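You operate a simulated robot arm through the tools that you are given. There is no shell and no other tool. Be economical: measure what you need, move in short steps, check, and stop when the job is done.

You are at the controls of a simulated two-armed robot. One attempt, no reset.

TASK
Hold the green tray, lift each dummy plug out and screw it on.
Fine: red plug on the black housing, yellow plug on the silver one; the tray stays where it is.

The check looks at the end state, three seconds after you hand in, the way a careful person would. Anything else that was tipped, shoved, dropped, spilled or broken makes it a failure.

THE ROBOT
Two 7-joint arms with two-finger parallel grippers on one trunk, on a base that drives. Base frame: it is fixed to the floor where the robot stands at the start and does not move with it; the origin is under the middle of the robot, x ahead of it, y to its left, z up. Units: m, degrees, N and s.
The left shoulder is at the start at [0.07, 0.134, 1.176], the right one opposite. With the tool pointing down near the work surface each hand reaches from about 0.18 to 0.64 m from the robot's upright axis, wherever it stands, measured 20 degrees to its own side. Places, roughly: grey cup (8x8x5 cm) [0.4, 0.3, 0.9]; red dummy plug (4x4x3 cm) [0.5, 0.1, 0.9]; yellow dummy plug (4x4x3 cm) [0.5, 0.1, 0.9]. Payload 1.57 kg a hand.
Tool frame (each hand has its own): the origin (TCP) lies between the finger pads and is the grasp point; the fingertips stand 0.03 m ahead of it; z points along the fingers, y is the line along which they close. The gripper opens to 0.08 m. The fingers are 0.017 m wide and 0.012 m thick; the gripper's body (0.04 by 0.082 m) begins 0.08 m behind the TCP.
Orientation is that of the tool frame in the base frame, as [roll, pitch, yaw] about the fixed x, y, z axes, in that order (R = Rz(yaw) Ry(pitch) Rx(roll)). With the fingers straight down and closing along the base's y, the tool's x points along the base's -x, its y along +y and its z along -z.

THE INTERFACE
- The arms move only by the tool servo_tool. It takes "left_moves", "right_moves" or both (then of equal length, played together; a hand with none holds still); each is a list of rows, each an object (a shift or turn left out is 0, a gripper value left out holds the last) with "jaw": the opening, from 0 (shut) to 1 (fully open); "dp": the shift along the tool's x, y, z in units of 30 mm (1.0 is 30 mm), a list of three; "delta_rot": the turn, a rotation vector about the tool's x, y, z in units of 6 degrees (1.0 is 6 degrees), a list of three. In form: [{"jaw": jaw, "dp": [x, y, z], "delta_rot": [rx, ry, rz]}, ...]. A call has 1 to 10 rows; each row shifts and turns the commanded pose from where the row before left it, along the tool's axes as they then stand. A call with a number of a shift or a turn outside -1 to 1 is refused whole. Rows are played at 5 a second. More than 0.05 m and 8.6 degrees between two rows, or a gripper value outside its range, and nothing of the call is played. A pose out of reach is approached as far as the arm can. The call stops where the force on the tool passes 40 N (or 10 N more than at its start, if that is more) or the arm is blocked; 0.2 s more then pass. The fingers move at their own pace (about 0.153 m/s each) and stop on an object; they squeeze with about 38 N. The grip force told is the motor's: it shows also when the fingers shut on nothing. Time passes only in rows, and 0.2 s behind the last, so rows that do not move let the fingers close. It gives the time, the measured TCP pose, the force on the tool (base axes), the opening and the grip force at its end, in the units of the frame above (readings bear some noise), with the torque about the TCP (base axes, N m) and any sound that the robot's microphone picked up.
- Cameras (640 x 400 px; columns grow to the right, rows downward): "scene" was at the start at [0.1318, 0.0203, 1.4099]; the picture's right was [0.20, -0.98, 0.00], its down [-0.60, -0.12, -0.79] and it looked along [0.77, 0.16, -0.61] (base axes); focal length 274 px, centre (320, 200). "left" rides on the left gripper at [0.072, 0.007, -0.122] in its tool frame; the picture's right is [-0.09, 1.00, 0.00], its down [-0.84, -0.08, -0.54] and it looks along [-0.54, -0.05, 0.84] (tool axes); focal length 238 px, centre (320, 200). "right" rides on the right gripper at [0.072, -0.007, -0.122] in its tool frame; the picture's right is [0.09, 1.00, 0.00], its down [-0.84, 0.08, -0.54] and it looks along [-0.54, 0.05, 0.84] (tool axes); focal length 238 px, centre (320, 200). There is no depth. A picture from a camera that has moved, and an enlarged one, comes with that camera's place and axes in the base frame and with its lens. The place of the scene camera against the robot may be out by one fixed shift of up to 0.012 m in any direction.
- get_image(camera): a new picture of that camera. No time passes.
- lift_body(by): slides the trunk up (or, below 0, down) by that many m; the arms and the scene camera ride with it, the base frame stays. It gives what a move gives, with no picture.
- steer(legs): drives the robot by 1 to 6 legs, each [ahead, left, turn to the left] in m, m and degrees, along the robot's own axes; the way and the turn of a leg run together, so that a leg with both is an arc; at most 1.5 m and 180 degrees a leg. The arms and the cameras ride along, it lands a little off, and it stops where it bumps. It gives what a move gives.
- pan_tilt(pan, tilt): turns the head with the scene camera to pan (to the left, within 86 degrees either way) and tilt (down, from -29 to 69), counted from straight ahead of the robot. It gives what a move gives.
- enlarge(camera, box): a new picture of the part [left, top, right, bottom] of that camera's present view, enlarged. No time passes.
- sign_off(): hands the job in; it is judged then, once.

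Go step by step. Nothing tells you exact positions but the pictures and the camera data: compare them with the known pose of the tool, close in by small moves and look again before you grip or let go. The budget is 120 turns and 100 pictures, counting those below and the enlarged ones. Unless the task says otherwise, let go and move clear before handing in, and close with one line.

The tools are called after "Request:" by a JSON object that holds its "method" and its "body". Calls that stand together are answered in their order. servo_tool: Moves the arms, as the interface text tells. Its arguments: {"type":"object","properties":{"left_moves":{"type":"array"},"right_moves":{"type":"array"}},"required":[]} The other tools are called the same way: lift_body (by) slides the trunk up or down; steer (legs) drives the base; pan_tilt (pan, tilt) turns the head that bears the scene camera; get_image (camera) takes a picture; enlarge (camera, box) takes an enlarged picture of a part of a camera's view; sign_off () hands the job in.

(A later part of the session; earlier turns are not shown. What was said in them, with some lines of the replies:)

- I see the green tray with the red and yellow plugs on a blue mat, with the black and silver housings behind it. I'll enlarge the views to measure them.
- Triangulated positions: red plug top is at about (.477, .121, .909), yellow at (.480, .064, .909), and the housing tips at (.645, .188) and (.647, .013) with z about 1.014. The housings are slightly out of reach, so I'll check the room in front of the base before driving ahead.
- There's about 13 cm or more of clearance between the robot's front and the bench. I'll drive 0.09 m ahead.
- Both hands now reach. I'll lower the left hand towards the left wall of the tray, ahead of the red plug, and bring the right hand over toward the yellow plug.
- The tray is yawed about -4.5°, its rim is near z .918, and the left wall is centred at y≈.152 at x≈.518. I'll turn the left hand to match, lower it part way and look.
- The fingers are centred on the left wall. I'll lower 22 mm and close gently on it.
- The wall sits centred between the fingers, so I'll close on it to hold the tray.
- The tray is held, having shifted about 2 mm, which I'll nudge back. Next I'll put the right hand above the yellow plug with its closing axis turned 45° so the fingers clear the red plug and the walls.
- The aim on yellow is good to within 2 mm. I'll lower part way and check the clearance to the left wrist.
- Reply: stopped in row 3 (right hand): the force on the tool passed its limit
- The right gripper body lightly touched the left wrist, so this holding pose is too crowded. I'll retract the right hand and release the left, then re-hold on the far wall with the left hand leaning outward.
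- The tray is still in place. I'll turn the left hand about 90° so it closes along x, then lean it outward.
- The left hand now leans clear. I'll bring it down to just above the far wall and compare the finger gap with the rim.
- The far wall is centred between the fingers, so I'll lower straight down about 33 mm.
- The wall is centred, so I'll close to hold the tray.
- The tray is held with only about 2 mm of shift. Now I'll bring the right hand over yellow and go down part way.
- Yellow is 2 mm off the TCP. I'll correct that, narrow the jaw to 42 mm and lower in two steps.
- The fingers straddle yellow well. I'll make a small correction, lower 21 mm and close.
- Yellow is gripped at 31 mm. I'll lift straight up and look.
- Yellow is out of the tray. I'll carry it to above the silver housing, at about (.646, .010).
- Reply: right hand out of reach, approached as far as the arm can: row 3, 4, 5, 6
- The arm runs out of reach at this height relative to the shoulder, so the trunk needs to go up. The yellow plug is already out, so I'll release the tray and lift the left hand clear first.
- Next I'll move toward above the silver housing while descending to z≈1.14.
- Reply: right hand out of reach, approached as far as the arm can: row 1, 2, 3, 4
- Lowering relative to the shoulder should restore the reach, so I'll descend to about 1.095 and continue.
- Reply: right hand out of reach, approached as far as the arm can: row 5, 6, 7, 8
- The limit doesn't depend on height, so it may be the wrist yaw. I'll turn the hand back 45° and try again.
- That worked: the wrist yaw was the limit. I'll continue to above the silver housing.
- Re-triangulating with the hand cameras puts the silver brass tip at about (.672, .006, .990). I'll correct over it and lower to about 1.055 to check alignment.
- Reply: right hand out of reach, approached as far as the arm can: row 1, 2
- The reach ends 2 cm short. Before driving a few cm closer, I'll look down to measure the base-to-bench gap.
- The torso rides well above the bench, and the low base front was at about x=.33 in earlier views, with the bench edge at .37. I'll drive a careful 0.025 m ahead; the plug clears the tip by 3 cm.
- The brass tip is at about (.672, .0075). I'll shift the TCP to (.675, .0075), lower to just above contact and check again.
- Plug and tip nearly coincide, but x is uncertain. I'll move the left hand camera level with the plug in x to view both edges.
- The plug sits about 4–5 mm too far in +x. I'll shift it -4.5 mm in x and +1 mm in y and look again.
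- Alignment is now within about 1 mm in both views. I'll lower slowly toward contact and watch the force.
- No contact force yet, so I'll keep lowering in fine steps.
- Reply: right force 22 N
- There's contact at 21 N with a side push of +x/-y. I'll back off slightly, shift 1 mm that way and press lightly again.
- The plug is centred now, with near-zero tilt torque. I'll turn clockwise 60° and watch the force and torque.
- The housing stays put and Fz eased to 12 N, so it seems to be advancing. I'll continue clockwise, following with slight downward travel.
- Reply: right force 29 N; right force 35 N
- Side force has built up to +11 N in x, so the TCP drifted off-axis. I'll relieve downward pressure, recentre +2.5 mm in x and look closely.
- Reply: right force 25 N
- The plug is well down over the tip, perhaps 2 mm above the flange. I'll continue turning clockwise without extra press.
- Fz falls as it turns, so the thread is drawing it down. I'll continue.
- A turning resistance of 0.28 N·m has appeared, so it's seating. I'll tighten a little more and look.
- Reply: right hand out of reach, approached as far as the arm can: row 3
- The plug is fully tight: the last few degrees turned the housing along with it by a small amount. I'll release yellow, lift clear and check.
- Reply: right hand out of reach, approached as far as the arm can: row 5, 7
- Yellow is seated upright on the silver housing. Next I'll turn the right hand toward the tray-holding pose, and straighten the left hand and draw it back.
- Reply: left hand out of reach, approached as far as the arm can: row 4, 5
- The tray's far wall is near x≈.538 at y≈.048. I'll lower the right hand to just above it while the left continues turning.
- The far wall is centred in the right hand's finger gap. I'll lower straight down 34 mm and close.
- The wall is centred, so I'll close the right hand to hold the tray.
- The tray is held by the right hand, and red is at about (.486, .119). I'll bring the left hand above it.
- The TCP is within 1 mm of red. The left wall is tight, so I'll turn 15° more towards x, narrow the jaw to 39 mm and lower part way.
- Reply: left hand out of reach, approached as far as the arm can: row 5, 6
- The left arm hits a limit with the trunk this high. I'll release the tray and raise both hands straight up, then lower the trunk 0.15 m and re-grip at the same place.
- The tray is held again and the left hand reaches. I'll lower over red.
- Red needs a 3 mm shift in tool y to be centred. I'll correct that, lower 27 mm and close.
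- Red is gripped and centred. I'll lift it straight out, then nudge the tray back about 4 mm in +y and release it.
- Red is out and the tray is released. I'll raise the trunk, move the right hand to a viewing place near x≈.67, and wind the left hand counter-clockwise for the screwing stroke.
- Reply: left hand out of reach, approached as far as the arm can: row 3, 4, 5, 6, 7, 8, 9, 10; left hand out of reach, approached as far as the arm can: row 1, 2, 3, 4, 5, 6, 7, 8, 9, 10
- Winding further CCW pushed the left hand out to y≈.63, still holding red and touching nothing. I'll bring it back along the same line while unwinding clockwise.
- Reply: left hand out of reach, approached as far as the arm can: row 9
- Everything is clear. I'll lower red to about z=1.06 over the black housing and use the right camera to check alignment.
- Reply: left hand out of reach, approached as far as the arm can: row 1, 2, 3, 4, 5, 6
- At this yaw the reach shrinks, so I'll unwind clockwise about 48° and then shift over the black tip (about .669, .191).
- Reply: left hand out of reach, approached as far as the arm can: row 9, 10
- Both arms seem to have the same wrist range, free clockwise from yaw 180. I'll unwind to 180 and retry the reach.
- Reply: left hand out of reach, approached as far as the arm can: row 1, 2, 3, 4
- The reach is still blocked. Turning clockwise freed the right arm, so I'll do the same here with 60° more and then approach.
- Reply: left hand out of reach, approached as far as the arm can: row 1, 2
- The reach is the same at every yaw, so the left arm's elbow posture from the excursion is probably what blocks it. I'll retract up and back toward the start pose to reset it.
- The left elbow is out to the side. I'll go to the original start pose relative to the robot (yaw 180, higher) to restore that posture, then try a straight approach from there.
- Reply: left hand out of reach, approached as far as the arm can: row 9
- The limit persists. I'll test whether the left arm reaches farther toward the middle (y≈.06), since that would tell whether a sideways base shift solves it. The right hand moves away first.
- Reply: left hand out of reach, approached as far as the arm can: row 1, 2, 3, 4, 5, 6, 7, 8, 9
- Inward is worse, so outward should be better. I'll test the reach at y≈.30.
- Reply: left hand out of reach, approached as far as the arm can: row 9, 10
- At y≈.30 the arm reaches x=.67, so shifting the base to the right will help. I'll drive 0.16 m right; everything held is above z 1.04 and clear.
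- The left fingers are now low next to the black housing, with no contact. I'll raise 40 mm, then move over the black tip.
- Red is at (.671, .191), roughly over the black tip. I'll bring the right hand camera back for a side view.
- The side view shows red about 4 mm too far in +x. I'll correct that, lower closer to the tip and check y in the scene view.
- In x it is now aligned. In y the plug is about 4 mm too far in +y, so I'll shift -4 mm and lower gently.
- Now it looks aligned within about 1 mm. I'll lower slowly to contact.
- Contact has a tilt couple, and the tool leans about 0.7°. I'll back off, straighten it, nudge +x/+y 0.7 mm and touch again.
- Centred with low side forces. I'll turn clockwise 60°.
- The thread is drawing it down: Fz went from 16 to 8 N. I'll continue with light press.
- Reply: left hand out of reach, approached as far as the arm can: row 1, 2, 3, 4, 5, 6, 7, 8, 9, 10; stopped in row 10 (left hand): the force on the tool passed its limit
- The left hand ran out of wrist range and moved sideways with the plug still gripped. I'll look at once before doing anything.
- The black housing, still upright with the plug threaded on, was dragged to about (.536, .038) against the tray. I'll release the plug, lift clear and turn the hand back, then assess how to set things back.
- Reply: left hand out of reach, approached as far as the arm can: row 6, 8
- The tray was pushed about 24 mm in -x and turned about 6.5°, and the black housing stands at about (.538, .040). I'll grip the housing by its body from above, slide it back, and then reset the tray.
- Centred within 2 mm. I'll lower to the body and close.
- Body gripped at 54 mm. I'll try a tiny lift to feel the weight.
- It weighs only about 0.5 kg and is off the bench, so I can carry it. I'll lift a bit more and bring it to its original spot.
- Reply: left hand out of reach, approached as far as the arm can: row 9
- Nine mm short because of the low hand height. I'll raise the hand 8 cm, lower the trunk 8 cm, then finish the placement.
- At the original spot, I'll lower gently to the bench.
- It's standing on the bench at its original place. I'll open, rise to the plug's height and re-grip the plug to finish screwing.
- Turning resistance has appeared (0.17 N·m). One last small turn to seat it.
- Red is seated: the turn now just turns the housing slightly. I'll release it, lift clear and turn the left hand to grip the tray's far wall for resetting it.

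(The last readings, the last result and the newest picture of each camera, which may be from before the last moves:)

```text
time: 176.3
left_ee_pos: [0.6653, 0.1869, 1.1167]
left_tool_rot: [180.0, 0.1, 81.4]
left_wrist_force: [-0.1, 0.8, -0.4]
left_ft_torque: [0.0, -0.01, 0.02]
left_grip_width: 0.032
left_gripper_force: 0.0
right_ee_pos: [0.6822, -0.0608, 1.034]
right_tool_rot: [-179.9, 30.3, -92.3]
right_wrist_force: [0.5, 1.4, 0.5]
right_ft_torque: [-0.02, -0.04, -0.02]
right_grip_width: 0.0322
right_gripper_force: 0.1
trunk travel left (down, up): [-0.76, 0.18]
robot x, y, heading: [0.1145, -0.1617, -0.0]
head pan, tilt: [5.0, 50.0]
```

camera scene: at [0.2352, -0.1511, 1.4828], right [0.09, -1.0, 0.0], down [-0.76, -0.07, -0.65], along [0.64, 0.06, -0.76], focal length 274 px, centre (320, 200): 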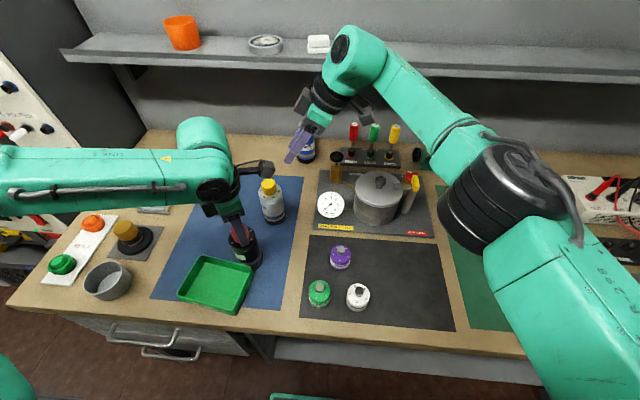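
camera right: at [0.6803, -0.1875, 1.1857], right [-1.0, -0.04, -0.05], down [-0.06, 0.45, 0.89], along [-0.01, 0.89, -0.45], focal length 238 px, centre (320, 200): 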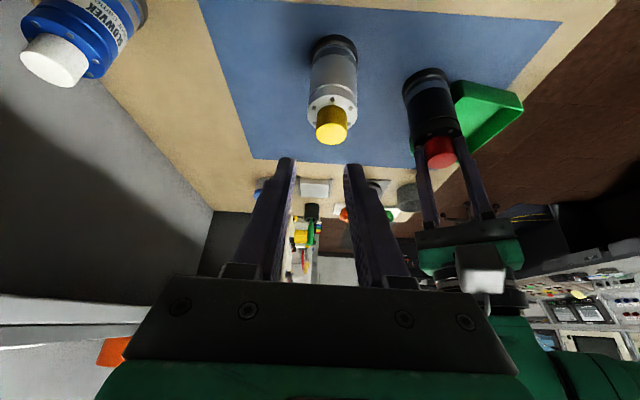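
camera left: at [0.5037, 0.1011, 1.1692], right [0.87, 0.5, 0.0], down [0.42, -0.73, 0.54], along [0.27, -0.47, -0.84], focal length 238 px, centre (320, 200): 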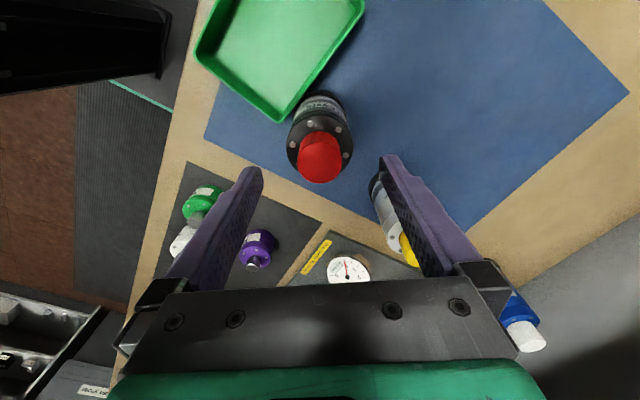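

Request:
{"method": "servo_tool", "body": {"left_moves": [{"dp": [-0.83, -0.94, 0]}, {"dp": [-0.83, -0.94, 0]}, {"dp": [-0.83, -0.94, 0]}, {"dp": [-0.83, -0.94, 0]}, {"dp": [-0.83, -0.94, 0]}, {"dp": [0, 0, 0.95]}, {"dp": [0, 0, 0.95]}, {"dp": [0, 0, 0.95]}, {"dp": [0, 0, 0.95]}, {"dp": [0, 0, 0.9]}]}}

Request:
{"method": "get_image", "body": {"camera": "left"}}

```text
time: 178.5
left_ee_pos: [0.5086, 0.0858, 0.9775]
left_tool_rot: [-180.0, -0.1, 81.3]
left_wrist_force: [0.1, -0.2, -0.7]
left_ft_torque: [0.05, 0.0, -0.01]
left_grip_width: 0.0319
left_gripper_force: 0.0
right_ee_pos: [0.682, -0.0607, 1.0339]
right_tool_rot: [-179.9, 30.3, -92.4]
right_wrist_force: [0.3, 0.0, -0.7]
right_ft_torque: [-0.01, 0.0, 0.02]
right_grip_width: 0.032
right_gripper_force: 0.2
trunk travel left (down, up): [-0.76, 0.18]
robot x, y, heading: [0.114, -0.1567, -0.1]
head pan, tilt: [5.0, 50.0]
```

```text
4 pictures are left
camera left: at [0.5281, 0.1545, 1.0986], right [0.97, -0.24, 0.0], down [-0.2, -0.82, 0.54], along [-0.13, -0.53, -0.84], focal length 238 px, centre (320, 200)
```

left: 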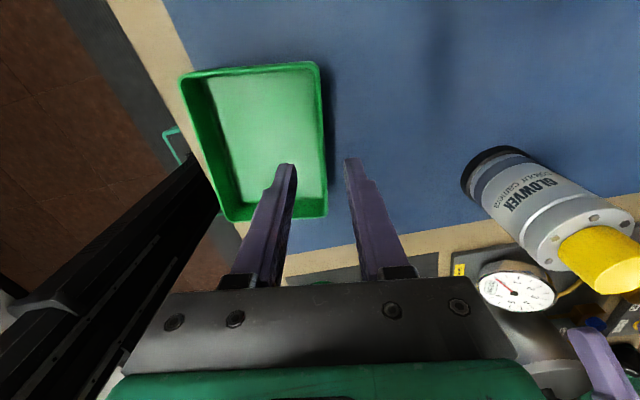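

The wall is about 4.5 mm further out. I'll shift, lower and close on it.

Request:
{"method": "servo_tool", "body": {"left_moves": [{"dp": [0, 0.15, 0], "delta_rot": [0, 0, 0.15]}, {"dp": [0, 0, 0.7]}, {"dp": [0, 0, 0.7]}, {"dp": [0, 0, 0.45]}, {"jaw": 0.2}, {"jaw": 0.1}, {"jaw": 0.0}, {}]}}

```text
time: 180.3
left_ee_pos: [0.512, 0.085, 0.9191]
left_tool_rot: [180.0, 0.0, 80.4]
left_wrist_force: [0.4, 0.6, -1.0]
left_ft_torque: [-0.01, -0.07, 0.0]
left_grip_width: 0.0024
left_gripper_force: 23.5
right_ee_pos: [0.6811, -0.0613, 1.0339]
right_tool_rot: [-179.8, 30.2, -92.3]
right_wrist_force: [-0.5, 0.1, 0.5]
right_ft_torque: [-0.01, 0.02, 0.01]
right_grip_width: 0.0319
right_gripper_force: 0.0
trunk travel left (down, up): [-0.76, 0.18]
robot x, y, heading: [0.1188, -0.1559, 0.2]
head pan, tilt: [5.0, 50.0]
```

The tray is gripped. I'll slide it back about +24 mm in x and +3.5 mm in y, with 6.5° CCW.

Request:
{"method": "servo_tool", "body": {"left_moves": [{"dp": [0.062, 0.19, 0], "delta_rot": [0, 0, -0.27]}, {"dp": [0.062, 0.19, 0], "delta_rot": [0, 0, -0.27]}, {"dp": [0.062, 0.19, 0], "delta_rot": [0, 0, -0.27]}, {"dp": [0.062, 0.19, 0], "delta_rot": [0, 0, -0.27]}, {}]}}

Request:
{"method": "get_image", "body": {"camera": "left"}}

```text
time: 181.5
left_ee_pos: [0.5368, 0.0891, 0.92]
left_tool_rot: [-179.9, 0.0, 86.9]
left_wrist_force: [-0.1, -0.4, 0.0]
left_ft_torque: [0.02, -0.03, -0.01]
left_grip_width: 0.0024
left_gripper_force: 24.0
right_ee_pos: [0.6819, -0.0605, 1.0334]
right_tool_rot: [-179.9, 30.3, -92.4]
right_wrist_force: [-0.3, 0.2, -0.4]
right_ft_torque: [-0.02, 0.01, -0.02]
right_grip_width: 0.0322
right_gripper_force: 0.1
trunk travel left (down, up): [-0.76, 0.18]
robot x, y, heading: [0.1157, -0.1566, 0.1]
head pan, tilt: [5.0, 50.0]
```

```text
3 pictures are left
camera left: at [0.5484, 0.1594, 1.0425], right [0.99, -0.15, 0.0], down [-0.12, -0.83, 0.54], along [-0.08, -0.54, -0.84], focal length 238 px, centre (320, 200)
```

left: 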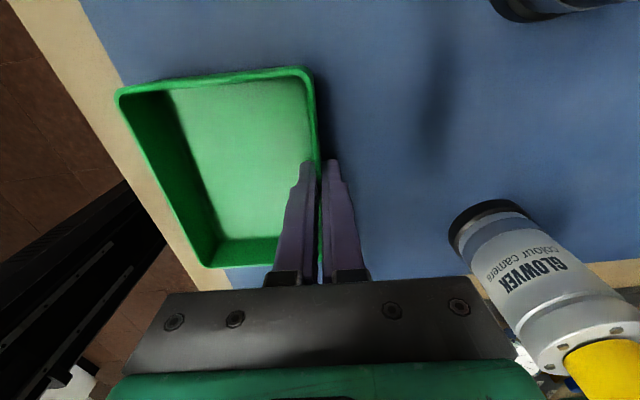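

The tray is within about 3 mm of its original corners. I'll make a small final nudge, release, and lift clear.

Request:
{"method": "servo_tool", "body": {"left_moves": [{"dp": [0.085, -0.06, 0]}, {}, {"jaw": 0.2}, {"jaw": 0.4}, {"dp": [0, 0, -0.6]}, {"dp": [0, 0, -0.9]}, {"dp": [0, 0, -0.9]}, {"dp": [0, 0, -0.9]}, {"dp": [0, 0, -0.9]}, {"dp": [0, 0, -0.9]}]}}

Request:
{"method": "servo_tool", "body": {"right_moves": [{"dp": [0, 0, -0.8]}, {"dp": [0.3, 0, -0.9]}, {"dp": [0.3, 0, -0.9]}, {"dp": [0.3, 0, -0.9]}, {"dp": [0.3, 0, -0.9]}], "left_moves": [{"dp": [0.8, 0, 0]}, {"dp": [0.8, 0, 0]}, {"dp": [0.8, 0, 0]}, {"dp": [0.8, 0, 0]}, {}]}}

Request:
{"method": "get_image", "body": {"camera": "scene"}}

```text
time: 183.7
left_ee_pos: [0.5341, 0.0899, 1.0752]
left_tool_rot: [179.9, 0.0, 86.9]
left_wrist_force: [0.3, -0.4, 0.5]
left_ft_torque: [-0.01, -0.04, -0.03]
left_grip_width: 0.032
left_gripper_force: 0.0
right_ee_pos: [0.6817, -0.0613, 1.0345]
right_tool_rot: [-179.8, 30.2, -92.2]
right_wrist_force: [0.3, 0.0, 0.5]
right_ft_torque: [0.0, 0.01, -0.01]
right_grip_width: 0.0319
right_gripper_force: 0.1
trunk travel left (down, up): [-0.76, 0.18]
robot x, y, heading: [0.1175, -0.1595, 0.1]
head pan, tilt: [5.0, 50.0]
```

```text
time: 184.9
left_ee_pos: [0.5399, 0.1852, 1.0741]
left_tool_rot: [-180.0, -0.2, 86.9]
left_wrist_force: [0.6, -0.8, -0.3]
left_ft_torque: [0.0, 0.02, 0.05]
left_grip_width: 0.032
left_gripper_force: 0.1
right_ee_pos: [0.6763, -0.1576, 1.1326]
right_tool_rot: [-179.9, 30.3, -92.3]
right_wrist_force: [-0.7, -0.1, 0.2]
right_ft_torque: [0.04, 0.02, -0.01]
right_grip_width: 0.0321
right_gripper_force: 0.2
trunk travel left (down, up): [-0.76, 0.18]
robot x, y, heading: [0.1171, -0.1578, 0.1]
head pan, tilt: [5.0, 50.0]
```

```text
2 pictures are left
camera scene: at [0.2389, -0.1497, 1.4024], right [0.09, -1.0, 0.0], down [-0.76, -0.07, -0.64], along [0.64, 0.06, -0.77], focal length 274 px, centre (320, 200)
```

scene: 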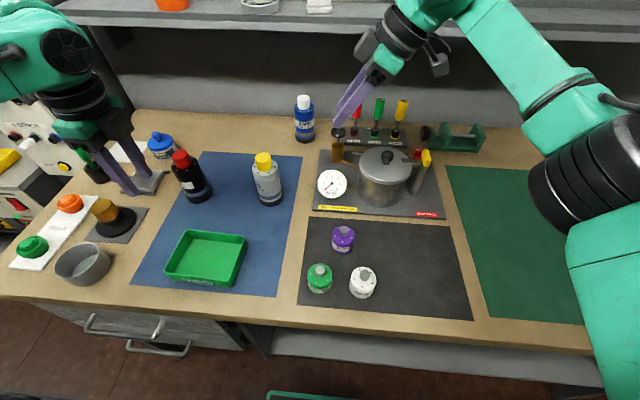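

All is standing as it should. One close look at both plugs before handing in.

Request:
{"method": "enlarge", "body": {"camera": "scene", "box": [150, 130, 300, 280]}}

```text
2.67 times, centred on (225, 205) of scene
camera zoom: at [0.2389, -0.1497, 1.4024], right [0.09, -1.0, 0.0], down [-0.76, -0.07, -0.64], along [0.64, 0.06, -0.77], focal length 731 px, centre (573, 187)
```

zoom: 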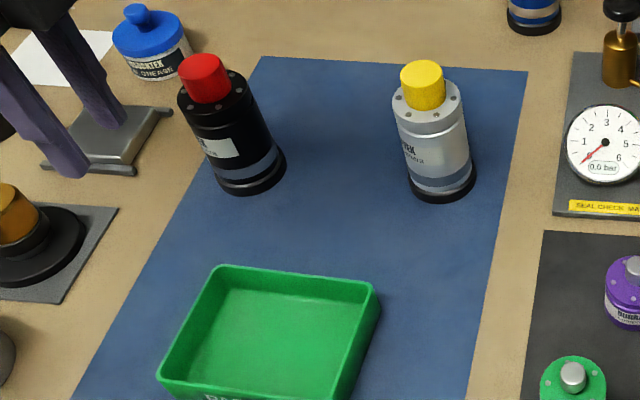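

Both plugs are seated square on their housings, the tray is back in place, and both hands are clear. I'm handing in.

Request:
{"method": "sign_off", "body": {}}

```text
The job is handed in.
```

The red plug is screwed onto the black housing and the yellow plug onto the silver one; both are tight and upright, but the tray and the black housing did not stay put throughout. While I was screwing red on, the left arm ran out of wrist range and dragged the black housing into the tray. I set the black housing back where it stood and returned the tray to within about 3 mm of its start. The final tightening also turned both housings slightly on the spot.
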